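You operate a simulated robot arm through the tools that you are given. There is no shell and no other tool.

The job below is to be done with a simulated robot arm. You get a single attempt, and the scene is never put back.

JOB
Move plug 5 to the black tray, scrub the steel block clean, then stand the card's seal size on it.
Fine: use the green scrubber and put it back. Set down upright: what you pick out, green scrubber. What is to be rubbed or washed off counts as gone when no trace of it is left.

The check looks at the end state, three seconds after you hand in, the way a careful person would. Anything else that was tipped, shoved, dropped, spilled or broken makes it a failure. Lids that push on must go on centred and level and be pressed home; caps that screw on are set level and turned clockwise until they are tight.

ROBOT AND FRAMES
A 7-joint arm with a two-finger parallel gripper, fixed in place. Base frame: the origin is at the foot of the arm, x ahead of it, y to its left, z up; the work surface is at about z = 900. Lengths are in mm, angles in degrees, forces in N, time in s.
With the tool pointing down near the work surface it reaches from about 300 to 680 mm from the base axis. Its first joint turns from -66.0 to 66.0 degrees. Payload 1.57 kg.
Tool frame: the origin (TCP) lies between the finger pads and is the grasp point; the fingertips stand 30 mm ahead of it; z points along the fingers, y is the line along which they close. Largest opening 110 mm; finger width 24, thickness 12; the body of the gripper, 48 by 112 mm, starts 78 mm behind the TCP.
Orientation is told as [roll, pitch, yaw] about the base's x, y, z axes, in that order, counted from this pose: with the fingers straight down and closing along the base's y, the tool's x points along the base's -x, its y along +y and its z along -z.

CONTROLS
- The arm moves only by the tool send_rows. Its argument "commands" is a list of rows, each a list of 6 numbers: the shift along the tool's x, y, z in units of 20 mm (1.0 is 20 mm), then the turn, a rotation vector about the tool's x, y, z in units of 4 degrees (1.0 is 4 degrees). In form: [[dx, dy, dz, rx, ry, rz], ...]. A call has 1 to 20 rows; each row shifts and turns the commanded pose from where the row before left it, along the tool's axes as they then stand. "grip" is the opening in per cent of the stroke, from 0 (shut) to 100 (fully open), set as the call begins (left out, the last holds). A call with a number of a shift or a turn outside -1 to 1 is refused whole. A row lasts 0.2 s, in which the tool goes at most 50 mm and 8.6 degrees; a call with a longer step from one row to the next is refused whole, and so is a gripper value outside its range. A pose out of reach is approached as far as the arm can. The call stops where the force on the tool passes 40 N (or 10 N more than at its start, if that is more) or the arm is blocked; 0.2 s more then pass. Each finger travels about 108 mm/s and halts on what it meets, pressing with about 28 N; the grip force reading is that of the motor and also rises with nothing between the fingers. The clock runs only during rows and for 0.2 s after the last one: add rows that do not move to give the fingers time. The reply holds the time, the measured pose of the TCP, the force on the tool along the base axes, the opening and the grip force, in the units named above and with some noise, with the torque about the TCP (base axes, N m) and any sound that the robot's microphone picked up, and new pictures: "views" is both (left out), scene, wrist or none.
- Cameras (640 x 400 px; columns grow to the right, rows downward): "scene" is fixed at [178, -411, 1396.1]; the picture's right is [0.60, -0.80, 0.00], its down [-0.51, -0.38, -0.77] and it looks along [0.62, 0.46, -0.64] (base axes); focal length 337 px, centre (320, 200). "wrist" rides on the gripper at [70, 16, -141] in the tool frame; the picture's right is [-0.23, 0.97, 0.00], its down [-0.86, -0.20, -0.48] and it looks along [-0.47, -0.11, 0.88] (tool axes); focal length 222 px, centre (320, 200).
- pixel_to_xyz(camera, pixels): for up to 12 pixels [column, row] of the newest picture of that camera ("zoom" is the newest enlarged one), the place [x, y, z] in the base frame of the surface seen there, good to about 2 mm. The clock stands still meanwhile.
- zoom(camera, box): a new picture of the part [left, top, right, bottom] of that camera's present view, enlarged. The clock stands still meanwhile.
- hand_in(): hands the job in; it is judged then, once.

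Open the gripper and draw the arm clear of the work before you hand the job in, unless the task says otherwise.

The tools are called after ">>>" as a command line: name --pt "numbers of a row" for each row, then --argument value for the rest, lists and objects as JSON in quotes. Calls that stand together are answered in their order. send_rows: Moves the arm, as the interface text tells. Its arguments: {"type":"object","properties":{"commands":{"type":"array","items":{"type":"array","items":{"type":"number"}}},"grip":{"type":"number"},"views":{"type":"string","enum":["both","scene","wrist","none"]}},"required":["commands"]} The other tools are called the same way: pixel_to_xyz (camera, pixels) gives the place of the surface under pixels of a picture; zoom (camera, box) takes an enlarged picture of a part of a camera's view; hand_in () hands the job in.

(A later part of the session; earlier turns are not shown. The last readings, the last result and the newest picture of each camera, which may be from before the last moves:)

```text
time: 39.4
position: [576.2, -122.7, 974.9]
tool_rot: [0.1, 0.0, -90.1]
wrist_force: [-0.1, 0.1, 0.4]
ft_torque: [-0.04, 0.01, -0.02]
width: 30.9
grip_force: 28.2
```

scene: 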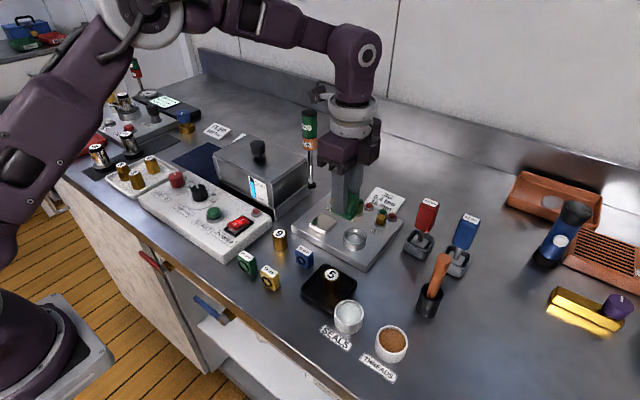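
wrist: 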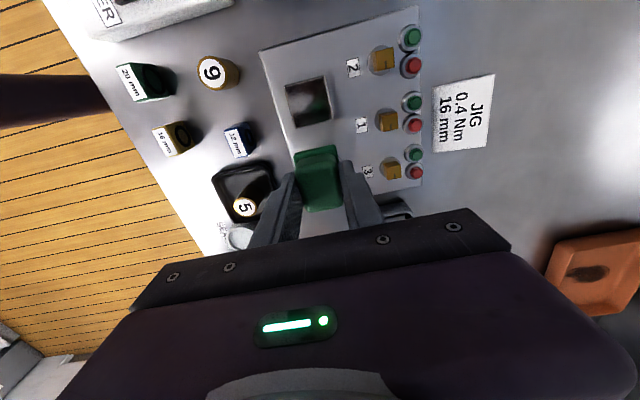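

Not quite touching yet, so I lower in small steps.

>>> send_rows --pt "0 0 0.05 0 0 0" --pt "0 0 0.05 0 0 0" --pt "0 0 0 0 0 0" --views "none"

```text
time: 40.2
position: [576.3, -122.8, 974.3]
tool_rot: [0.0, 0.0, -90.0]
wrist_force: [-0.9, -0.4, 2.9]
ft_torque: [0.04, 0.01, 0.0]
width: 30.7
grip_force: 27.7
```

Touching at 2.9 N. I press slightly more and rub along y and x.

>>> send_rows --pt "0 0 0.05 0 0 0" --pt "0.4 0 0 0 0 0" --pt "0.3 0 0 0 0 0" --pt "-0.4 0 0 0 0 0" --pt "-0.5 0 0 0 0 0" --pt "-0.5 0 0 0 0 0" --pt "0.4 0.35 0 0 0 0" --pt "0.5 0 0 0 0 0" --pt "0.5 0 0 0 0 0" --pt "-0.4 0 0 0 0 0" --pt "-0.5 0 0 0 0 0" --pt "-0.5 0 0 0 0 0" --pt "0.4 -0.7 0 0 0 0" --pt "0.5 0 0 0 0 0" --pt "0.5 0 0 0 0 0" --pt "-0.4 0 0 0 0 0" --pt "-0.5 0 0 0 0 0" --pt "-0.5 0 0 0 0 0" --pt "0.7 0.35 0 0 0 0" --pt "0 0 0 0 0 0" --views "none"

>>> send_rows --pt "0 0 -0.4 0 0 0" --pt "0 0 -0.8 0 0 0" --pt "0 0 -1 0 0 0" --pt "-0.9 0 -0.4 0 0 0" --pt "-0.9 -0.2 0 0 0 0" --pt "-0.9 -0.2 0 0 0 0" --pt "-0.9 -0.3 0 0 0 0" --pt "-0.9 -0.3 0 0 0 0" --pt "-0.9 -0.3 0 0 0 0" --pt "-0.9 -0.3 0 0 0 0" --pt "-0.9 -0.3 0 0 0 0" --pt "-0.9 -0.2 0 0 0 0" --pt "0 0 0 0 0 0" --pt "0 0 0 0 0 0"

>>> zoom --camera "scene" --box '[306, 210, 342, 238]'

>>> zoom --camera "scene" --box '[340, 190, 460, 300]'

```text
time: 42.4
position: [584.0, -110.5, 974.1]
tool_rot: [0.1, 0.4, -89.8]
wrist_force: [-0.5, -0.3, 9.7]
ft_torque: [-0.22, 0.09, -0.06]
width: 30.8
grip_force: 27.7
stopped in row 10: the force on the tool passed its limit at 45 N (the readings are from after the stop); the commanded pose is now the measured one
```

```text
time: 45.4
position: [543.4, -274.1, 1023.8]
tool_rot: [0.1, 0.3, -90.0]
wrist_force: [-0.2, -0.6, -0.8]
ft_torque: [-0.03, -0.01, -0.02]
width: 30.9
grip_force: 28.2
```

scene: 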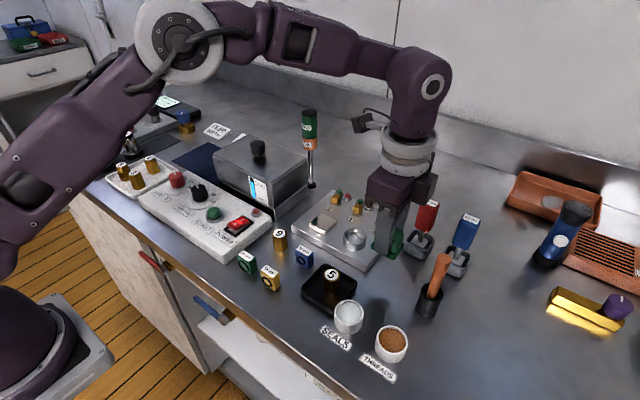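
wrist: 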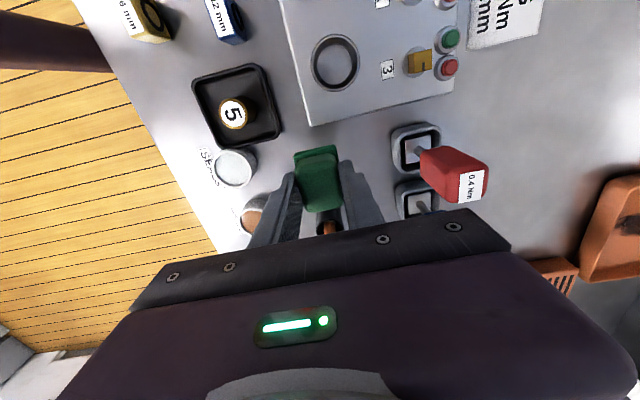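

```text
14.29 times, centred on (324, 224) of scene
```

zoom: 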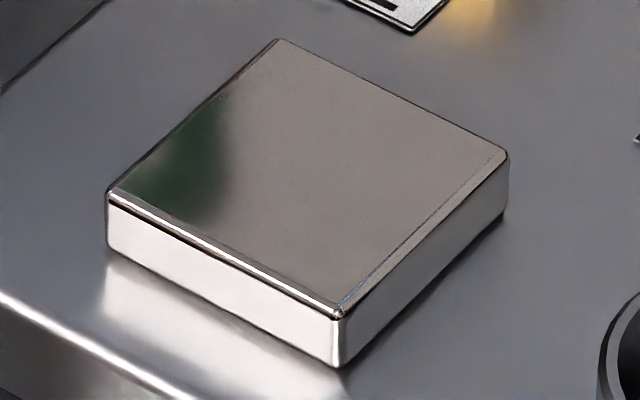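

```text
3.64 times, centred on (400, 245) of scene
```

zoom: 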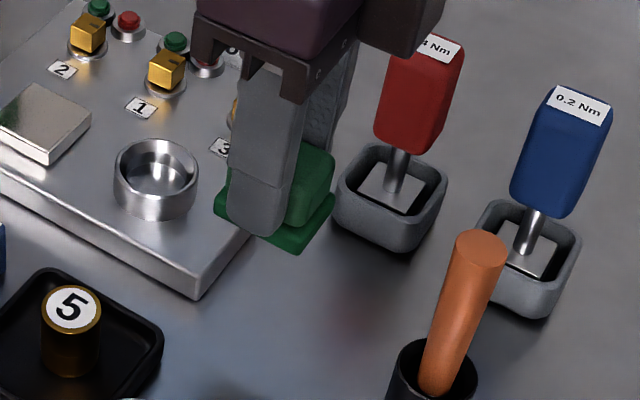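

The block is clean and has not moved; the green patch at its left corner is the stack light's reflection, seen there before. I carry the scrubber back over its old place (534,-291) and go down to just above the bench.

>>> send_rows --pt "-0.43 -0.23 0 0 0 0" --pt "-0.43 -0.23 0 0 0 0" --pt "0 0 0.6 0 0 0" --pt "0 0 0.9 0 0 0" --pt "0 0 0.9 0 0 0" --pt "0 0 0.8 0 0 0" --pt "0 0 0.5 0 0 0" --pt "0 0 0 0 0 0"

>>> zoom --camera "scene" --box '[340, 230, 440, 320]'

```text
time: 47.2
position: [533.6, -289.7, 949.9]
tool_rot: [0.1, 0.4, -89.9]
wrist_force: [-0.5, 0.4, 0.4]
ft_torque: [-0.02, 0.02, 0.04]
width: 31.1
grip_force: 27.9
```

scene: 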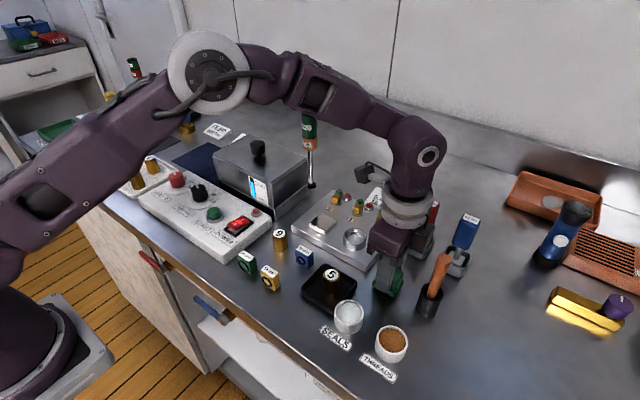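
wrist: 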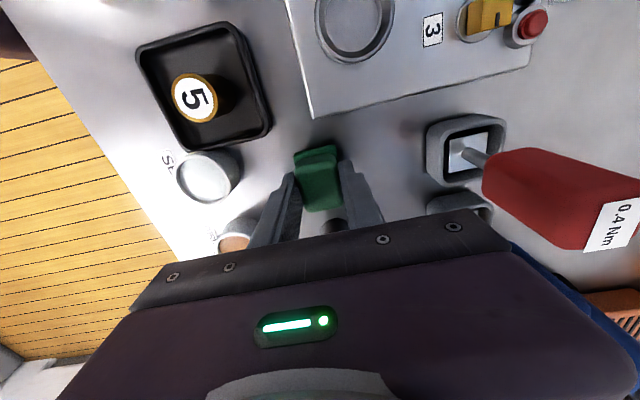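

```text
4.44 times, centred on (390, 275) of scene
```

zoom: 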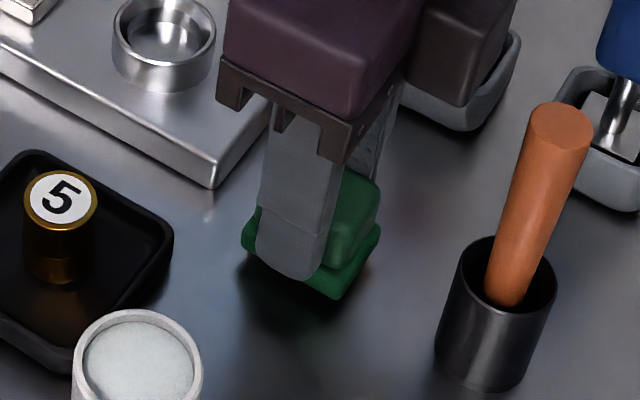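

I lower the last few millimetres gently until the scrubber touches the bench.

>>> send_rows --pt "-0.05 0.02 0.15 0 0 0" --pt "0 0 0.1 0 0 0" --pt "0 0 0.05 0 0 0" --pt "0 0 0 0 0 0" --views "none"

```text
time: 48.2
position: [535.7, -290.7, 942.9]
tool_rot: [0.1, 0.4, -89.8]
wrist_force: [0.5, 0.5, -0.9]
ft_torque: [0.0, -0.03, 0.01]
width: 30.9
grip_force: 27.9
```

No contact yet, so I go on in 1 mm steps.

>>> send_rows --pt "0 0 0.05 0 0 0" --pt "0 0 0.03 0 0 0" --pt "0 0 0 0 0 0" --views "none"

```text
time: 49.0
position: [534.3, -291.7, 941.4]
tool_rot: [0.3, 0.3, -89.9]
wrist_force: [1.1, 1.3, 12.0]
ft_torque: [-0.2, 0.01, 0.06]
width: 30.8
grip_force: 28.0
```

The scrubber now stands on the bench at 12 N. I release it and rise straight up.

>>> send_rows --pt "0 0 -0.03 0 0 0" --pt "0 0 0 0 0 0" --pt "0 0 0 0 0 0" --pt "0 0 -0.3 0 0 0" --pt "0 0 -0.8 0 0 0" --pt "0 0 -1 0 0 0" --pt "0 0 -1 0 0 0" --pt "0 0 -1 0 0 0" --pt "0 0 -1 0 0 0" --pt "0 0 -0.8 0 0 0" --pt "0 0 0 0 0 0" --grip 60

>>> zoom --camera "scene" --box '[340, 230, 440, 320]'

```text
time: 51.4
position: [532.9, -292.7, 1060.1]
tool_rot: [0.1, 0.3, -89.9]
wrist_force: [1.3, -0.3, -0.6]
ft_torque: [0.04, 0.01, 0.0]
width: 65.9
grip_force: 0.0
```

scene: 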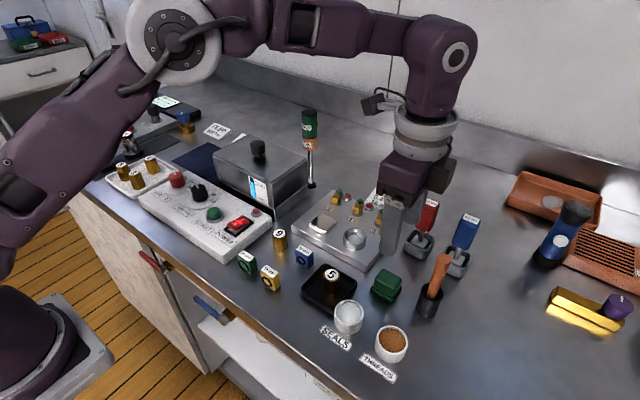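
wrist: 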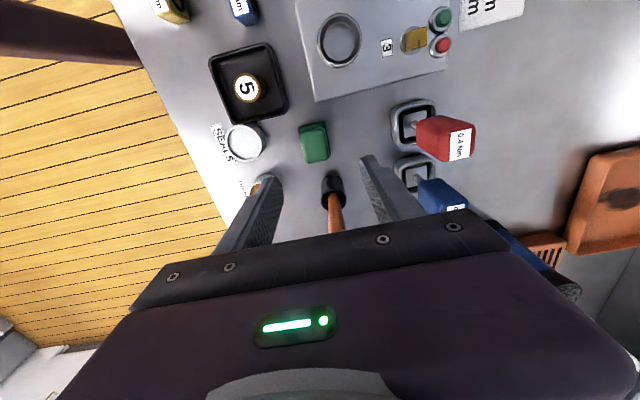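

```text
4.44 times, centred on (390, 275) of scene
```

zoom: 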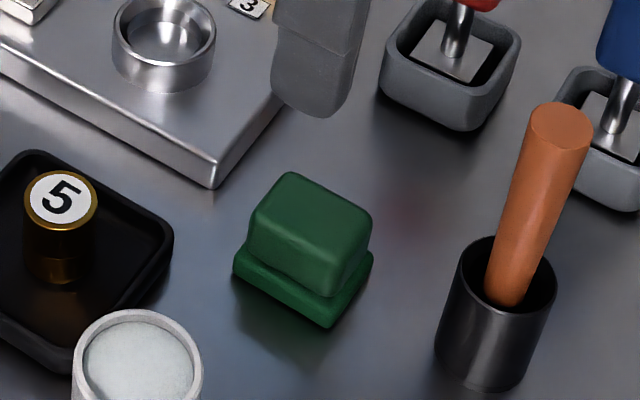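

The scrubber stands upright but may have ended a few mm off its old spot. I measure it in the wrist view.

>>> zoom --camera "wrist" --box '[240, 80, 400, 180]'

>>> pixel_to_xyz --camera "wrist" --pixels '[[300, 128], [326, 122], [329, 158], [306, 162], [315, 142]]'

```text
4.00 times, centred on (320, 130) of wrist
```

zoom: 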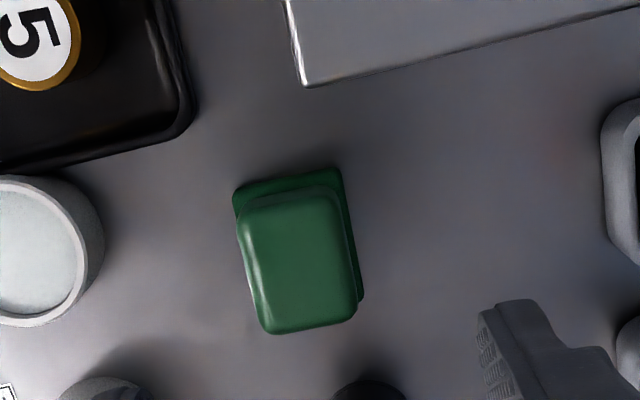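

```text
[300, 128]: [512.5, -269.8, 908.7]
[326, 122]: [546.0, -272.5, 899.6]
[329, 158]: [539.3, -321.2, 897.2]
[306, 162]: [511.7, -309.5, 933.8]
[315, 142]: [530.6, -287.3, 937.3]
```

>>> pixel_to_xyz --camera "zoom" --pixels '[[236, 197], [338, 172], [362, 298], [350, 305], [240, 225], [335, 195], [355, 310], [275, 330], [345, 250], [290, 260], [310, 325], [290, 200]]'

```text
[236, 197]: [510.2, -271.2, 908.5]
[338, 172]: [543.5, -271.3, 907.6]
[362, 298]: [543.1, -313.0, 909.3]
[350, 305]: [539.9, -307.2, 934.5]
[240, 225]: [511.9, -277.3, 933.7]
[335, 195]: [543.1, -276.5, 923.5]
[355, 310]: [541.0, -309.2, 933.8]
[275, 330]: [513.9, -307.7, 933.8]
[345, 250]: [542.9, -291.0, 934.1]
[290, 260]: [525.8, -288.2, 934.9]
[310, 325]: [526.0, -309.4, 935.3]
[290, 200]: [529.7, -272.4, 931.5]
```

The base now spans x 510–543.5, y -271 to -313, about 8 mm short in x, having shifted with the fingers. I regrip it centred at (527,-292) to set it back exactly.

>>> send_rows --pt "0.02 -0.3 0.7 -0.08 0 0" --pt "0 0 0.9 0 0 0" --pt "0 0 0.9 0 0 0" --pt "0 0 0.9 0 0 0" --pt "0 0 0.9 0 0 0" --pt "0 0 0.9 0 0 0" --pt "0 0 0.55 0 0 0" --pt "0 0 0 0 0 0" --views "wrist"

```text
time: 53.2
position: [528.8, -290.0, 946.0]
tool_rot: [0.4, 0.4, -90.0]
wrist_force: [1.0, 0.2, -0.2]
ft_torque: [-0.02, -0.01, -0.01]
width: 65.9
grip_force: 0.1
```

wrist: 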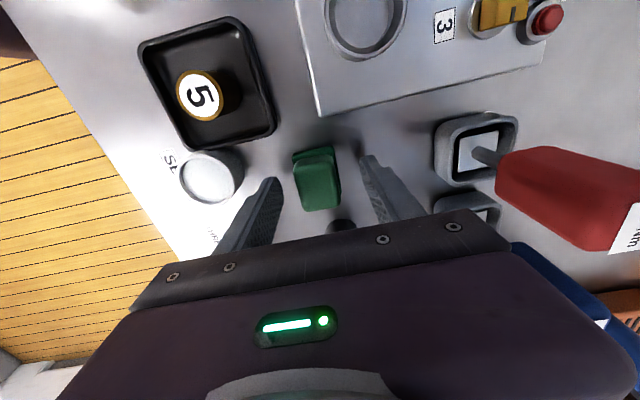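

The roll got 0.3° worse rather than better, so I reverse that correction, fix the pitch and recheck.

>>> send_rows --pt "-0.05 -0.07 0.1 0.09 -0.09 0" --pt "0 0 0 0 0 0" --pt "0 0 0 0 0 0" --views "none"

```text
time: 54.0
position: [525.1, -292.0, 945.7]
tool_rot: [0.2, 0.1, -89.8]
wrist_force: [-0.8, -0.2, -0.2]
ft_torque: [0.0, 0.01, 0.0]
width: 65.9
grip_force: 0.1
```

The tilt is now within noise. I close on the scrubber.

>>> send_rows --pt "0 0 0.08 0.02 -0.02 0" --pt "0 0 0 0 0 0" --pt "0 0 0 0 0 0" --pt "0 0 0 0 0 0" --pt "0 0 0 0 0 0" --grip 0 --views "none"

>>> send_rows --pt "0 0 -0.3 0 0 0" --pt "0 0 -0.5 0 0 0" --pt "0.08 0.2 0 0 0 0" --pt "0.04 0.19 0 0 0 0" --pt "0 0 0.5 0 0 0" --pt "0 0 0.2 0 0 0" --pt "0 0 0 0 0 0"

```text
time: 55.2
position: [528.4, -291.0, 943.6]
tool_rot: [0.1, -0.1, -89.9]
wrist_force: [-1.4, -0.4, 13.5]
ft_torque: [-0.01, 0.08, -0.03]
width: 31.0
grip_force: 28.1
```

```text
time: 56.8
position: [536.3, -288.1, 943.7]
tool_rot: [-0.1, -0.2, -89.8]
wrist_force: [-0.8, 0.7, -0.3]
ft_torque: [0.02, 0.0, 0.0]
width: 30.9
grip_force: 28.2
```

scene: 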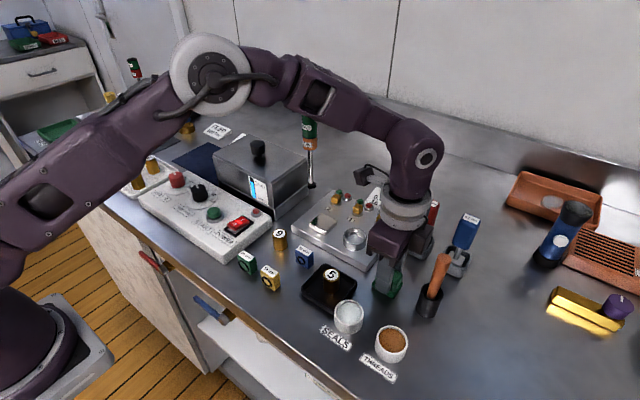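
wrist: 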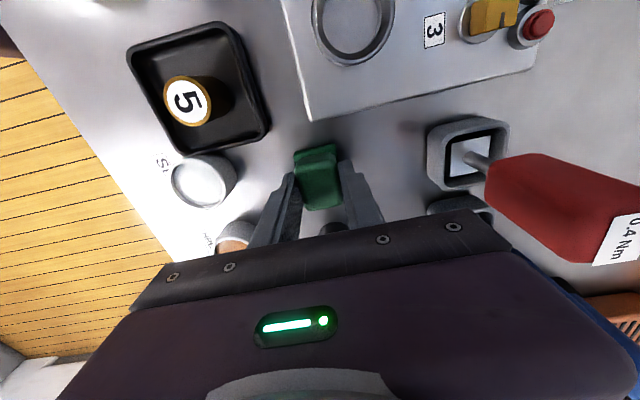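

I lower the last 2 mm until it touches.

>>> send_rows --pt "0 0 0.06 0 0 0" --pt "0 0 0.05 0 0 0" --pt "0 0 0 0 0 0" --views "none"

```text
time: 57.6
position: [536.3, -289.8, 943.4]
tool_rot: [0.0, -0.1, -90.0]
wrist_force: [-0.5, 3.0, 19.9]
ft_torque: [0.09, 0.03, -0.03]
width: 30.8
grip_force: 28.6
```

Contact is made at 20 N. I ease up slightly, release and rise.

>>> send_rows --pt "0 0 -0.06 0 0 0" --pt "0 0 0 0 0 0" --views "none"

>>> send_rows --pt "0 0 0 0 0 0" --pt "0 0 0 0 0 0" --pt "0 0 0 0 0 0" --pt "0 0 -0.3 0 0 0" --pt "0 0 -0.8 0 0 0" --pt "0 0 -1 0 0 0" --pt "0 0 -1 0 0 0" --pt "0 0 -1 0 0 0" --pt "0 0 -1 0 0 0" --pt "0 0 -0.8 0 0 0" --pt "0 0 0 0 0 0" --grip 60

>>> zoom --camera "wrist" --box '[240, 80, 400, 180]'

```text
time: 58.2
position: [535.5, -289.8, 943.2]
tool_rot: [0.1, -0.1, -89.9]
wrist_force: [4.2, 0.6, 14.8]
ft_torque: [-0.07, -0.11, 0.01]
width: 30.7
grip_force: 27.7
```

```text
time: 60.6
position: [536.4, -288.8, 1061.7]
tool_rot: [0.0, -0.1, -90.0]
wrist_force: [-0.2, -0.1, 0.2]
ft_torque: [-0.04, 0.0, 0.0]
width: 65.7
grip_force: 0.1
```

scene: 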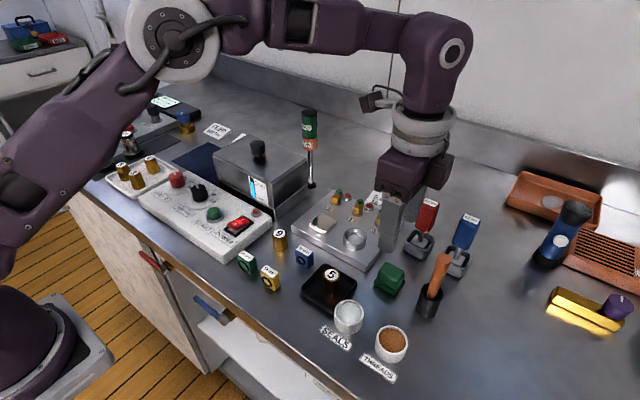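
wrist: 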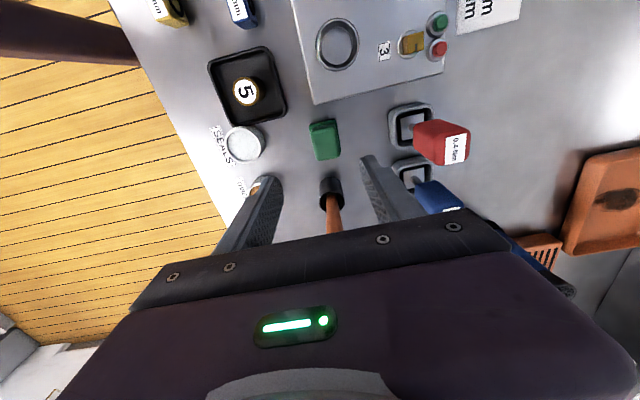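

```text
4.00 times, centred on (320, 130) of wrist
```

zoom: 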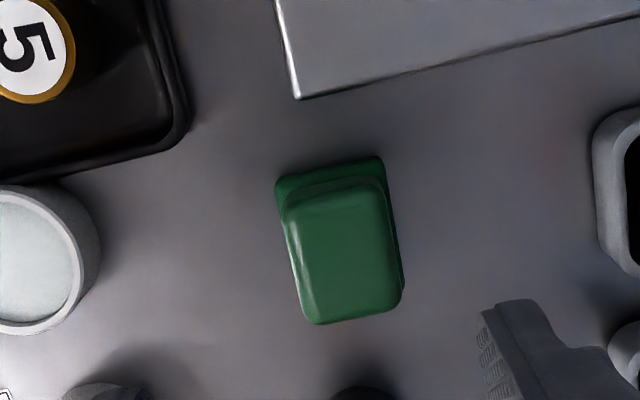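

>>> pixel_to_xyz --camera "zoom" --pixels '[[278, 190], [380, 162], [402, 285], [285, 220], [395, 300], [310, 318], [340, 260]]'

>>> zoom --camera "scene" --box '[340, 230, 440, 320]'

```text
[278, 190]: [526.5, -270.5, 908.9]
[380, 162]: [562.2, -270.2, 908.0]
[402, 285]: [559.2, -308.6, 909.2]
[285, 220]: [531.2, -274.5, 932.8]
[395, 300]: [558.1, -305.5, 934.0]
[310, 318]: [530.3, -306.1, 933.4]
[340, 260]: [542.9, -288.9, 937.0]
```

```text
4.44 times, centred on (390, 275) of scene
```

zoom: 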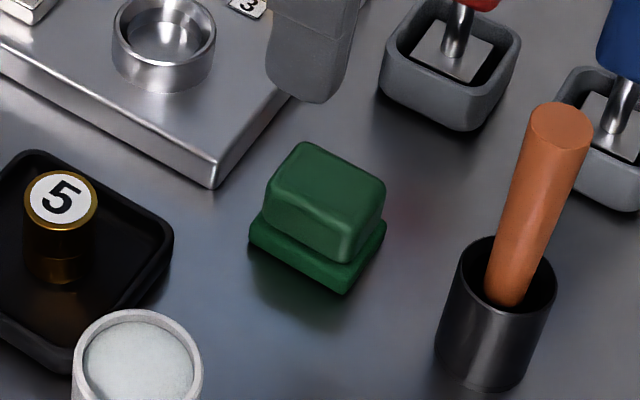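

It now spans x 526.5–561, about 9 mm too far: the wide opening under load pushed it aside. I regrip it centred at (544,-289.5), and this time I will release with a very small opening first.

>>> send_rows --pt "-0.03 0.38 0.7 0 0 0" --pt "0 0 0.9 0 0 0" --pt "0 0 0.9 0 0 0" --pt "0 0 0.9 0 0 0" --pt "0 0 0.9 0 0 0" --pt "0 0 0.9 0 0 0" --pt "0 0 0.6 0 0 0" --pt "0 0 0 0 0 0" --views "none"

>>> send_rows --pt "0 0 0 0 0 0" --pt "0 0 0 0 0 0" --grip 36 --views "wrist"

```text
time: 62.4
position: [541.9, -291.2, 945.8]
tool_rot: [-0.1, -0.1, -89.9]
wrist_force: [-0.3, 0.4, 0.3]
ft_torque: [-0.01, -0.01, 0.0]
width: 65.9
grip_force: 0.1
```

```text
time: 63.0
position: [541.7, -290.4, 947.1]
tool_rot: [-0.1, -0.1, -89.9]
wrist_force: [-0.1, 0.6, 0.4]
ft_torque: [0.04, 0.01, 0.04]
width: 39.6
grip_force: 0.0
```

wrist: 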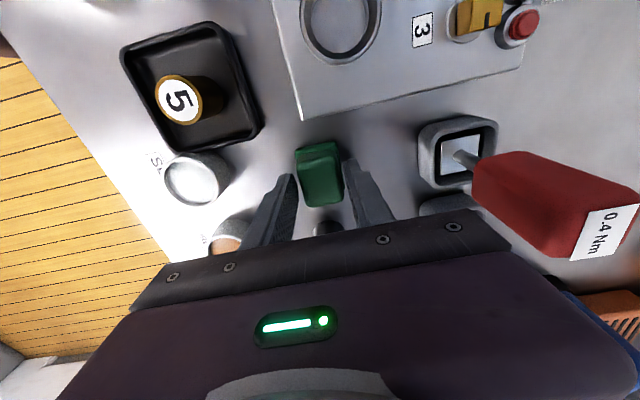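

The fingers straddle it evenly at 39.6 mm. I close, lift slightly and read the pose.

>>> send_rows --pt "0 0 0.05 0 0 0" --pt "0 0 0 0 0 0" --pt "0 0 0 0 0 0" --pt "0 0 0 0 0 0" --grip 0 --views "none"

>>> send_rows --pt "0 0 -0.3 0 0 0" --pt "0 0 -0.5 0 0 0" --pt "0 0 0 0 0 0" --pt "0 0 0 0 0 0"

>>> zoom --camera "wrist" --box '[240, 120, 400, 220]'

>>> pixel_to_xyz --camera "zoom" --pixels '[[225, 140], [385, 110], [240, 190], [400, 170], [250, 320], [410, 300], [320, 200]]'

```text
time: 64.0
position: [541.0, -290.8, 946.2]
tool_rot: [0.1, -0.2, -89.9]
wrist_force: [-0.8, -3.2, 18.5]
ft_torque: [-0.09, 0.07, -0.02]
width: 31.2
grip_force: 28.2
```

```text
time: 65.0
position: [541.6, -290.9, 961.6]
tool_rot: [0.1, -0.1, -89.9]
wrist_force: [0.7, -0.2, -0.1]
ft_torque: [0.01, 0.0, -0.02]
width: 31.1
grip_force: 27.8
```

scene: 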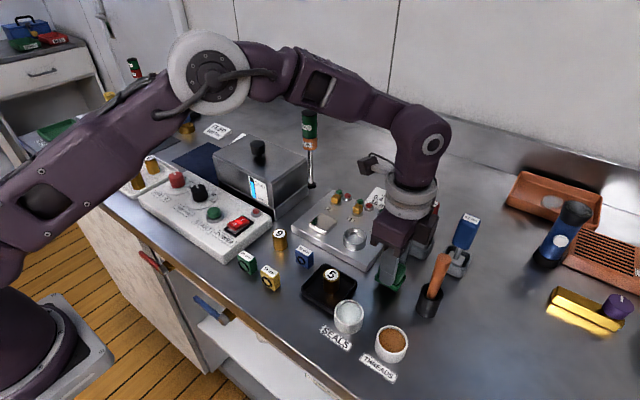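
wrist: 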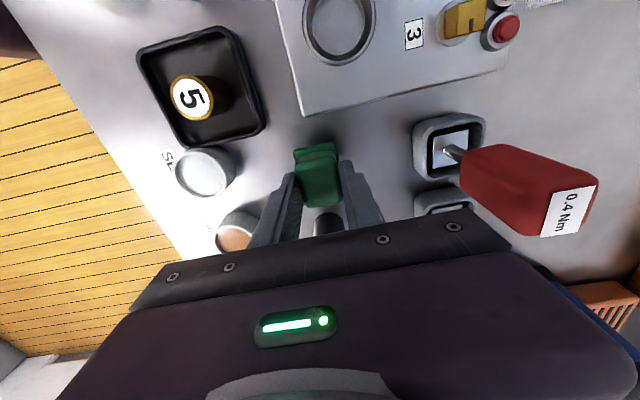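

```text
4.00 times, centred on (320, 170) of wrist
```

zoom: 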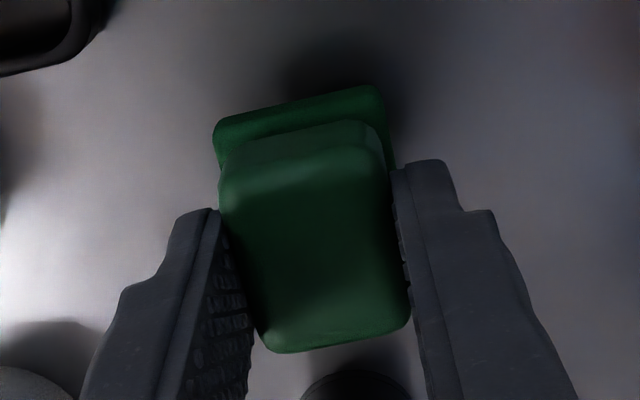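

```text
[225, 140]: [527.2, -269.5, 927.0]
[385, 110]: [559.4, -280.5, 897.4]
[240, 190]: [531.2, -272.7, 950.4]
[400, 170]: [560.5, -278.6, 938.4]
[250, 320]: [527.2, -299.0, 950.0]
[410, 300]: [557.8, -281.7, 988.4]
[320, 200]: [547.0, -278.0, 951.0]
```

The scrubber is centred at about x 543.5. I shift it -9 mm in x and lower it to just above the bench.

>>> send_rows --pt "0 -0.22 0 0 0 0" --pt "0 -0.22 0 0 0 0" --pt "0 0 0.4 0 0 0" --pt "0 0 0.3 0 0 0" --pt "0 0 0.04 0 0 0" --pt "0 0 0 0 0 0" --views "none"

```text
time: 66.4
position: [534.3, -290.0, 946.2]
tool_rot: [0.0, -0.1, -89.9]
wrist_force: [0.2, 0.2, 3.2]
ft_torque: [0.0, 0.04, 0.02]
width: 30.9
grip_force: 27.9
```

It touches at 3.2 N, a light contact. I open only to about 33 mm and wait.

>>> send_rows --pt "0 0 0 0 0 0" --pt "0 0 0 0 0 0" --pt "0 0 0 0 0 0" --grip 31 --views "none"

>>> send_rows --pt "0 0 -0.2 0 0 0" --pt "0 0 -0.3 0 0 0" --pt "0 0 -0.5 0 0 0" --pt "0 0 -0.5 0 0 0" --pt "0 0 -0.8 0 0 0" --pt "0 0 -1 0 0 0" --pt "0 0 -1 0 0 0" --pt "0 0 -1 0 0 0" --pt "0 0 -0.6 0 0 0" --pt "0 0 0 0 0 0" --pt "0 0 0 0 0 0"

>>> zoom --camera "wrist" --box '[240, 80, 400, 180]'

```text
time: 67.2
position: [532.7, -289.8, 945.6]
tool_rot: [0.2, -0.1, -89.9]
wrist_force: [-0.1, 0.7, 0.1]
ft_torque: [0.03, -0.02, 0.02]
width: 34.0
grip_force: 0.0
```

```text
time: 69.6
position: [534.1, -291.6, 1062.4]
tool_rot: [0.0, -0.1, -89.8]
wrist_force: [0.3, -0.1, -0.6]
ft_torque: [-0.03, 0.0, 0.0]
width: 33.9
grip_force: 0.1
```

scene: 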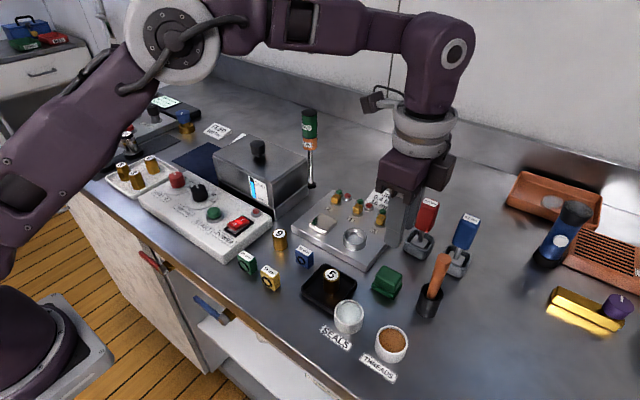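
wrist: 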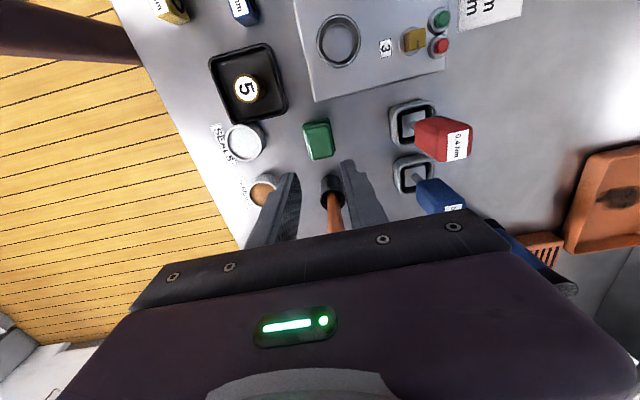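

```text
4.00 times, centred on (320, 130) of wrist
```

zoom: 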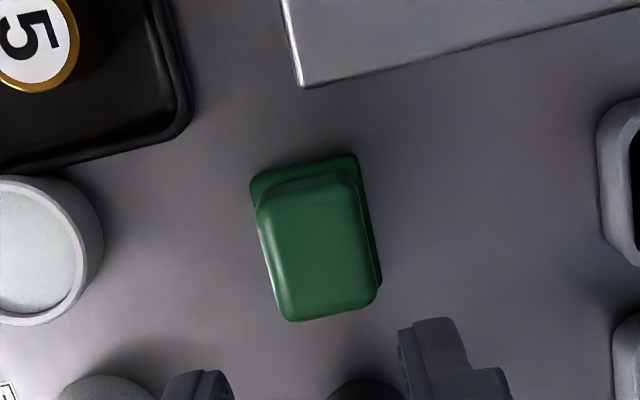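

The scrubber is back on its original spot, upright. Now I move over the yellow 16 mm seal at about (420,-125), keeping this orientation.

>>> send_rows --pt "0.83 -0.57 0 0 0 0" --pt "0.83 -0.57 0 0 0 0" --pt "0.83 -0.57 0 0 0 0" --pt "0.83 -0.57 0 0 0 0" --pt "0.83 -0.57 0 0 0 0" --pt "0.83 -0.57 0 0 0 0" --pt "0.83 -0.57 0 0 0 0" --pt "0.83 -0.57 0 0 0 0" --pt "0.83 -0.57 0 0 0 0" --pt "0.83 -0.57 0 0 0 0" --pt "0 0 0 0 0 0" --pt "0 0 0 0 0 0" --grip 50

>>> zoom --camera "wrist" --box '[240, 80, 400, 180]'

```text
time: 72.2
position: [419.5, -122.7, 1062.7]
tool_rot: [0.0, -0.1, -89.8]
wrist_force: [0.3, -1.3, -0.1]
ft_torque: [0.0, -0.03, 0.02]
width: 54.8
grip_force: 0.0
```

scene: 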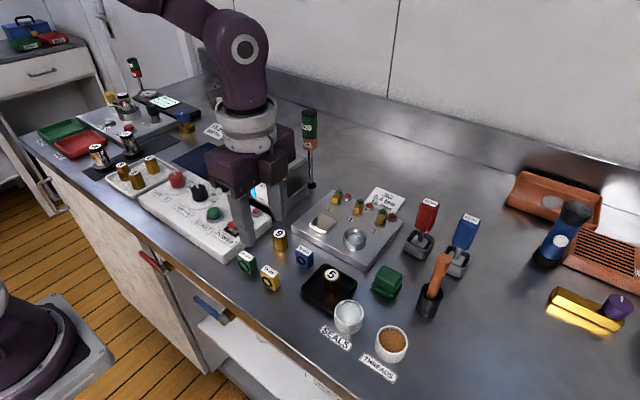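
wrist: 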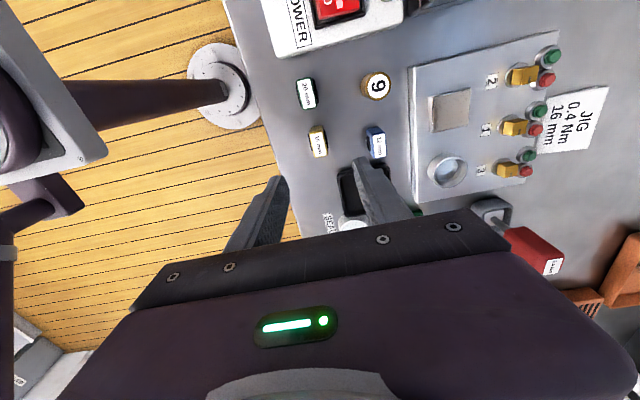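

```text
4.00 times, centred on (320, 130) of wrist
```

zoom: 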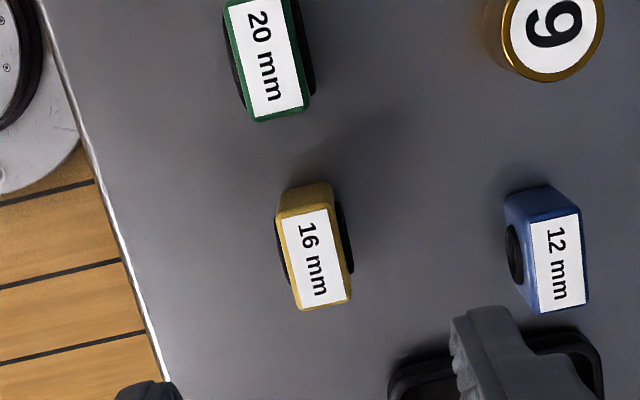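

The wrist zoom shows the 16 mm seal at (315,250), with ring bosses on its ±x faces. I measure its top.

>>> pixel_to_xyz --camera "zoom" --pixels '[[315, 257], [280, 220], [332, 210], [297, 306], [351, 297], [343, 240], [352, 265], [282, 260], [310, 190], [305, 215], [290, 110], [245, 115]]'

>>> pixel_to_xyz --camera "scene" --pixels '[[270, 270], [262, 268], [280, 272], [267, 283], [271, 291], [260, 284], [280, 285]]'

>>> zoom --camera "scene" --box '[230, 230, 330, 310]'

```text
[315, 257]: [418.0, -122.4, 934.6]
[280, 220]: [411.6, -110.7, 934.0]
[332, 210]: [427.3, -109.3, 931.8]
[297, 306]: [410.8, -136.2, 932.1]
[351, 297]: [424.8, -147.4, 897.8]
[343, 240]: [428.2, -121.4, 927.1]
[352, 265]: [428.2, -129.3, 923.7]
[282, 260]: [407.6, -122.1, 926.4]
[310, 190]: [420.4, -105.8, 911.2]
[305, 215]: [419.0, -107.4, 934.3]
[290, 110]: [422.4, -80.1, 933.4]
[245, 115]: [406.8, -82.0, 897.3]
```

```text
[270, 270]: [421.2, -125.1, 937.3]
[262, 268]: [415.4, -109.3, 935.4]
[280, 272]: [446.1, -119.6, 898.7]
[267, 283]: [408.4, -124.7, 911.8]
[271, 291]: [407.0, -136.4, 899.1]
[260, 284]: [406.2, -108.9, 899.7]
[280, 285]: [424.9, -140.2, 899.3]
```

```text
5.00 times, centred on (280, 270) of scene
```

zoom: 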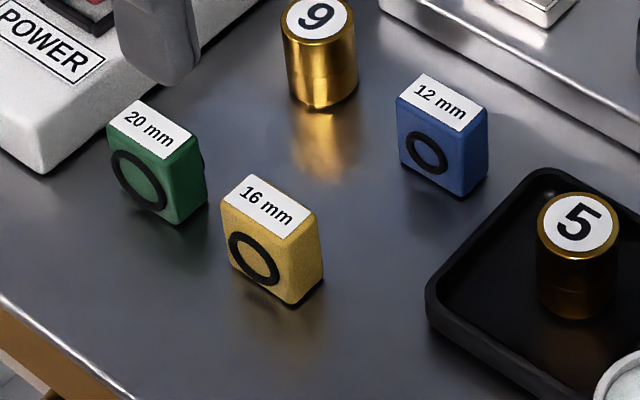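

The seal's body is x 410–427, y -107 to -138, with its top at 935 and rings out to 407.6–428.3, so its centre is (418.3,-122.5). I open to 45 mm and descend over it.

>>> send_rows --pt "0 -0.05 0.8 0 0 0" --pt "0 0 0.9 0 0 0" --pt "0 0 0.9 0 0 0" --pt "0 0 0.9 0 0 0" --pt "0 0 0.9 0 0 0" --pt "0 0 0.7 0 0 0" --pt "0 0 0.5 0 0 0" --pt "0 0 0.45 0 0 0" --pt "0 0 0 0 0 0" --grip 41

>>> zoom --camera "wrist" --box '[240, 120, 400, 220]'

```text
time: 74.2
position: [417.0, -122.5, 942.4]
tool_rot: [-0.1, -0.1, -89.8]
wrist_force: [0.2, 0.8, 0.1]
ft_torque: [-0.04, 0.01, -0.01]
width: 45.0
grip_force: 0.1
```

scene: 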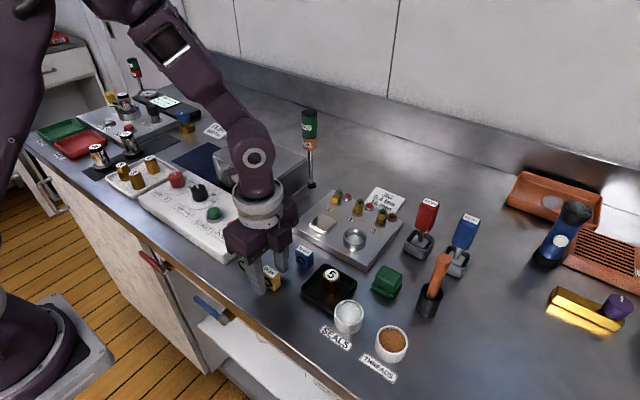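
wrist: 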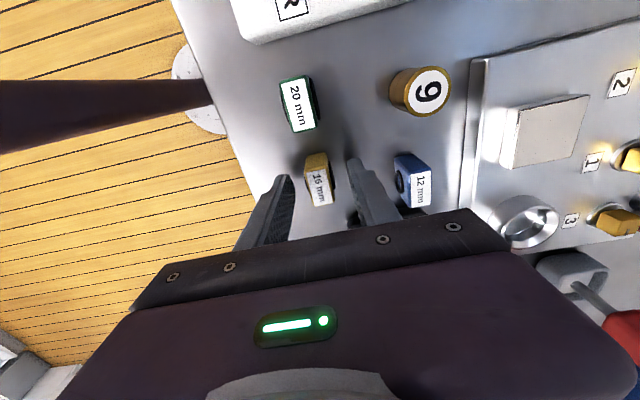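

```text
4.00 times, centred on (320, 170) of wrist
```

zoom: 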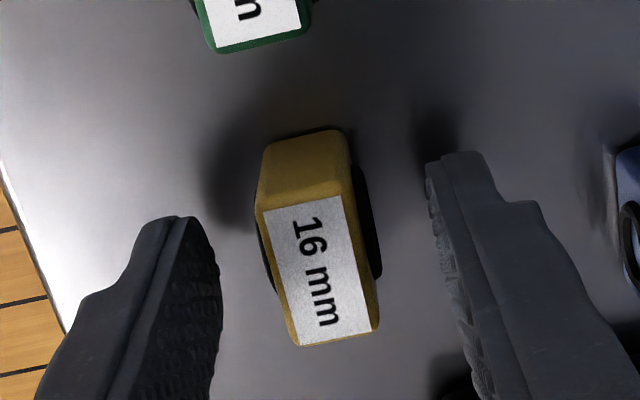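

The fingers are even on both sides of the 16 mm seal. I lower 3 mm more and close.

>>> send_rows --pt "0 0.04 0.15 0 0 0" --pt "0 0 0 0 0 0" --views "none"

>>> send_rows --pt "0 0 0 0 0 0" --pt "0 0 0 0 0 0" --pt "0 0 0 0 0 0" --pt "0 0 0 0 0 0" --grip 0

>>> zoom --camera "wrist" --box '[240, 120, 400, 220]'

```text
time: 74.8
position: [419.1, -123.5, 939.2]
tool_rot: [0.0, -0.1, -89.9]
wrist_force: [0.2, 0.1, -0.1]
ft_torque: [-0.03, 0.0, -0.01]
width: 45.1
grip_force: 0.1
```

```text
time: 75.8
position: [419.9, -123.3, 939.6]
tool_rot: [0.0, -0.1, -89.9]
wrist_force: [0.6, 0.0, -0.7]
ft_torque: [0.01, 0.0, 0.0]
width: 16.9
grip_force: 28.1
```

scene: 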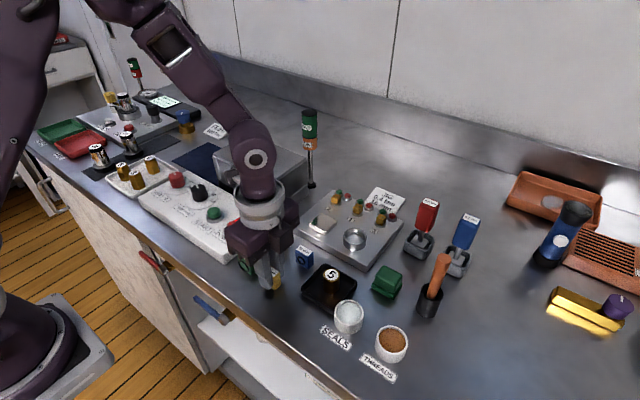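
wrist: 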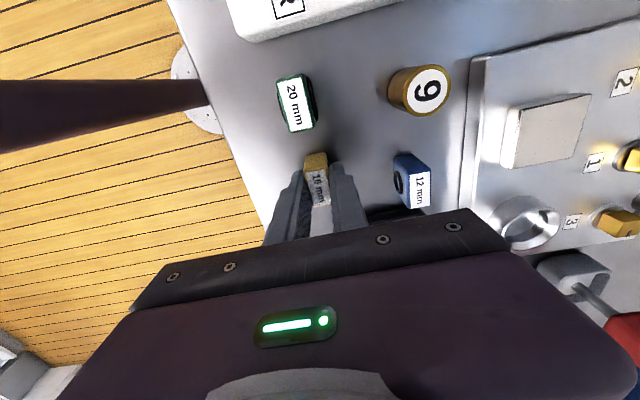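

```text
4.00 times, centred on (320, 170) of wrist
```

zoom: 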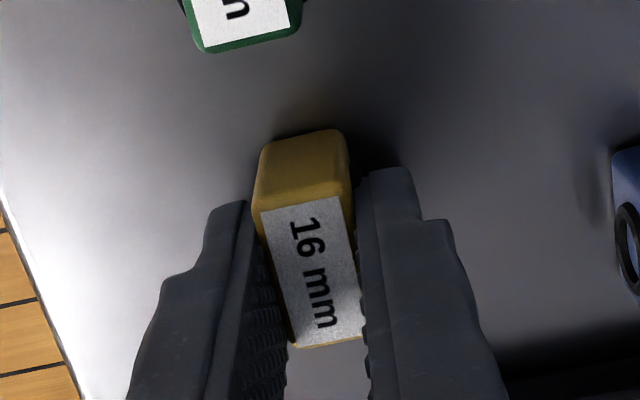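

The seal is gripped on its faces at 16.9 mm. I lift it straight up.

>>> send_rows --pt "0 0 -0.3 0 0 0" --pt "0 0 -0.6 0 0 0" --pt "0 0 -0.9 0 0 0" --pt "0 0 -0.9 0 0 0" --pt "0 0 -0.9 0 0 0" --pt "0 0 -0.7 0 0 0" --pt "0 0 0 0 0 0"

>>> zoom --camera "scene" --box '[220, 200, 340, 300]'

>>> pixel_to_xyz --camera "wrist" --pixels '[[430, 100], [460, 96], [472, 125], [440, 130]]'

```text
time: 77.4
position: [418.8, -124.5, 1026.6]
tool_rot: [-0.1, -0.2, -90.0]
wrist_force: [0.7, -0.4, -0.4]
ft_torque: [0.01, 0.0, -0.01]
width: 17.1
grip_force: 27.5
```

scene: 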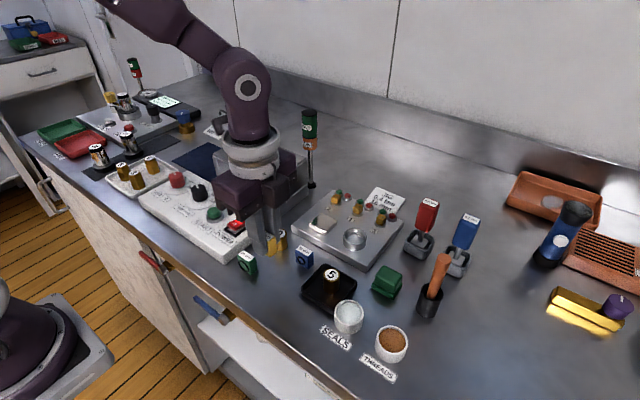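
wrist: 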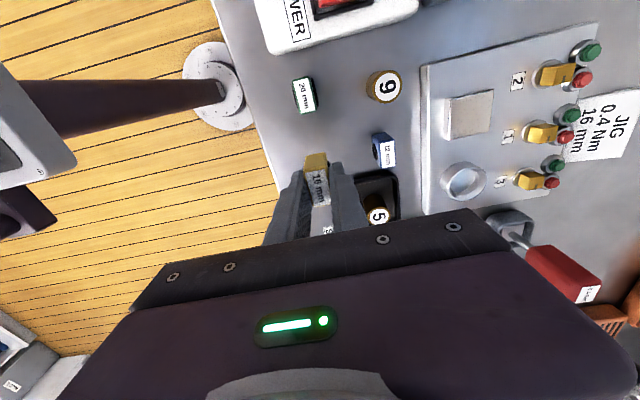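

```text
4.00 times, centred on (280, 250) of scene
```

zoom: 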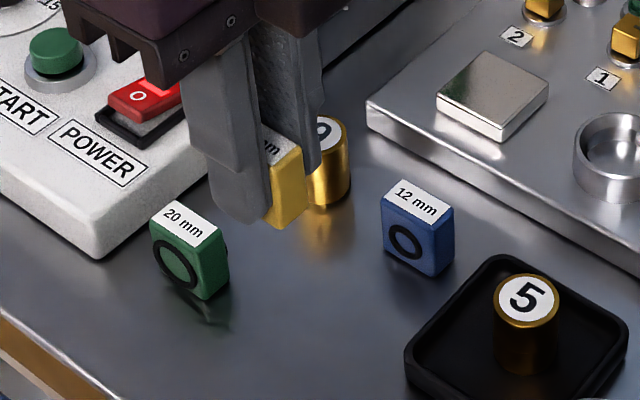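

```text
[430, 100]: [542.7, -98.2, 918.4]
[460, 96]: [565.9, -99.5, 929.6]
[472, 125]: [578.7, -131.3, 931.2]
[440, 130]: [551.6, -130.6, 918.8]
```

The seal hangs upright in the grip. With the block in full view, I measure its top corners before carrying the seal over.

>>> zoom --camera "scene" --box '[306, 210, 342, 238]'

>>> pixel_to_xyz --camera "zoom" --pixels '[[118, 190], [280, 48], [498, 153], [335, 300], [310, 170], [200, 120], [390, 105], [415, 230], [225, 240]]'

>>> zoom --camera "wrist" --box '[420, 70, 520, 150]'

```text
14.29 times, centred on (324, 224) of scene
```

zoom: 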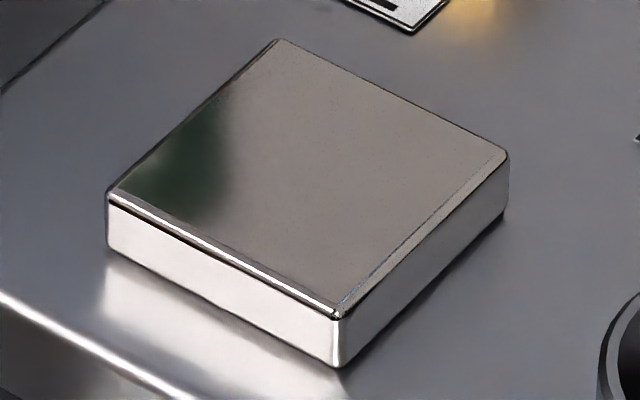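

```text
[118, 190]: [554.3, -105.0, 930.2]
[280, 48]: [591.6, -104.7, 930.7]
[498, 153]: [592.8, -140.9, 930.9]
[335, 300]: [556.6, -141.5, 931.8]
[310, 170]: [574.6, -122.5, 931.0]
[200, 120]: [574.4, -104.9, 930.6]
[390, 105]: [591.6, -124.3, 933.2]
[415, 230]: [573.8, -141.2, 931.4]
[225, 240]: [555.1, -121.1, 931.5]
```

```text
5.00 times, centred on (470, 110) of wrist
```

zoom: 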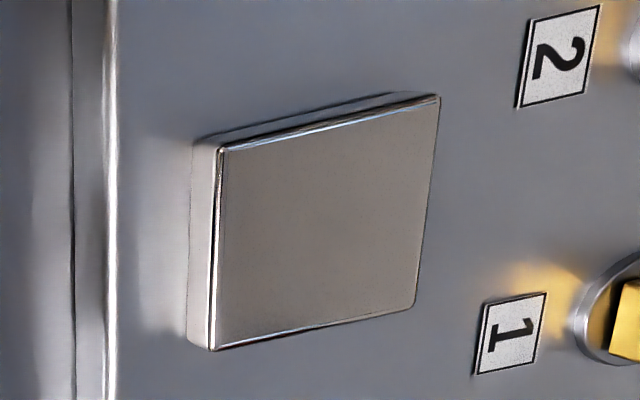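

The block is spotless; its centre is (574,-122.8) and its top 931. I carry the seal over it.

>>> send_rows --pt "0 0.5 0 0 0 0" --pt "0.02 0.9 0 0 0 0" --pt "0 0.9 0 0 0 0" --pt "0 0.9 0 0 0 0" --pt "0 0.9 0 0 0 0" --pt "0 0.9 0 0 0 0" --pt "0 0.9 0 0 0 0" --pt "0 0.9 0 0 0 0" --pt "0 0.9 0 0 0 0" --pt "0 0 0 0 0 0" --pt "0 0 0 0 0 0" --views "none"

>>> send_rows --pt "0 0 0.5 0 0 0" --pt "0 0 0.8 0 0 0" --pt "0 0 0.6 0 0 0" --pt "0 0 0.4 0 0 0" --pt "0 0 0 0 0 0" --pt "0 0 0 0 0 0"

>>> zoom --camera "scene" --box '[290, 180, 370, 240]'

```text
time: 79.8
position: [573.4, -123.7, 1024.1]
tool_rot: [0.0, 0.0, -90.0]
wrist_force: [-0.1, -0.3, -0.9]
ft_torque: [0.0, 0.0, 0.01]
width: 16.7
grip_force: 27.9
```

```text
time: 81.2
position: [573.1, -124.1, 979.0]
tool_rot: [0.0, -0.1, -90.0]
wrist_force: [-0.8, -0.1, 0.3]
ft_torque: [0.0, 0.02, 0.04]
width: 16.8
grip_force: 27.6
```

scene: 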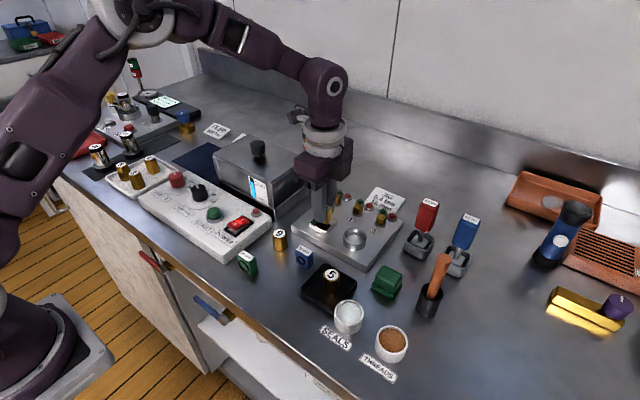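
wrist: 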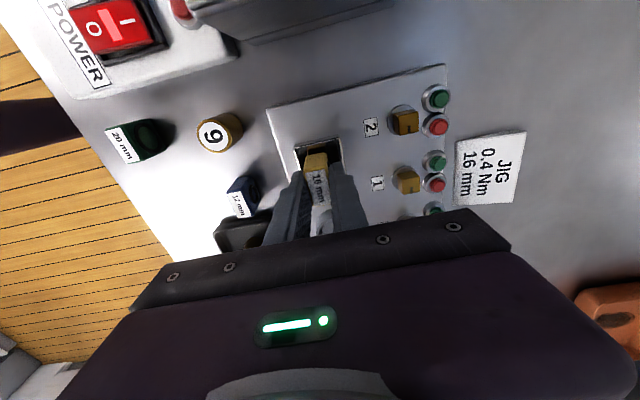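

```text
6.67 times, centred on (330, 210) of scene
```

zoom: 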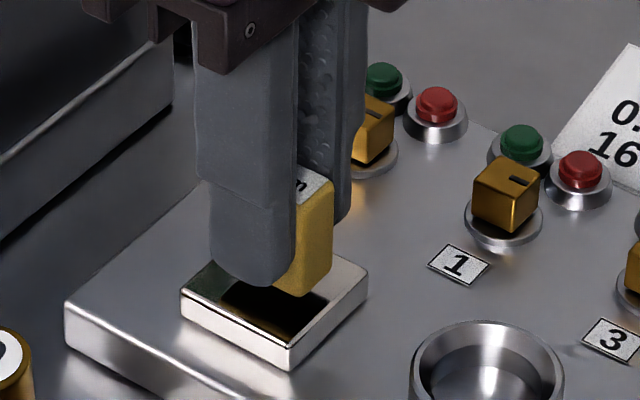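

The seal hangs about 8 mm above the block's centre. I lower it slowly to contact.

>>> send_rows --pt "0.05 0.03 0.2 0 0 0" --pt "0 0 0.1 0 0 0" --pt "0 0 0.05 0 0 0" --pt "0 0 0 0 0 0" --views "none"

```text
time: 82.2
position: [573.9, -121.4, 972.4]
tool_rot: [0.0, -0.1, -89.8]
wrist_force: [0.3, 0.8, -0.2]
ft_torque: [-0.02, 0.0, 0.02]
width: 16.7
grip_force: 27.4
```

No contact yet, so I continue with sub-millimetre steps.

>>> send_rows --pt "0 0 0.04 0 0 0" --pt "0 0 0 0 0 0" --views "none"

```text
time: 82.8
position: [573.6, -123.3, 971.3]
tool_rot: [0.0, -0.1, -89.8]
wrist_force: [0.3, -0.7, 0.1]
ft_torque: [0.0, 0.01, 0.01]
width: 16.8
grip_force: 28.5
```

Still no contact; another small step.

>>> send_rows --pt "0 0 0.04 0 0 0" --pt "0 0 0 0 0 0" --views "none"

```text
time: 83.4
position: [574.1, -122.8, 971.6]
tool_rot: [0.1, 0.0, -89.9]
wrist_force: [-0.7, -1.5, 7.2]
ft_torque: [-0.03, 0.06, 0.0]
width: 16.7
grip_force: 27.9
```

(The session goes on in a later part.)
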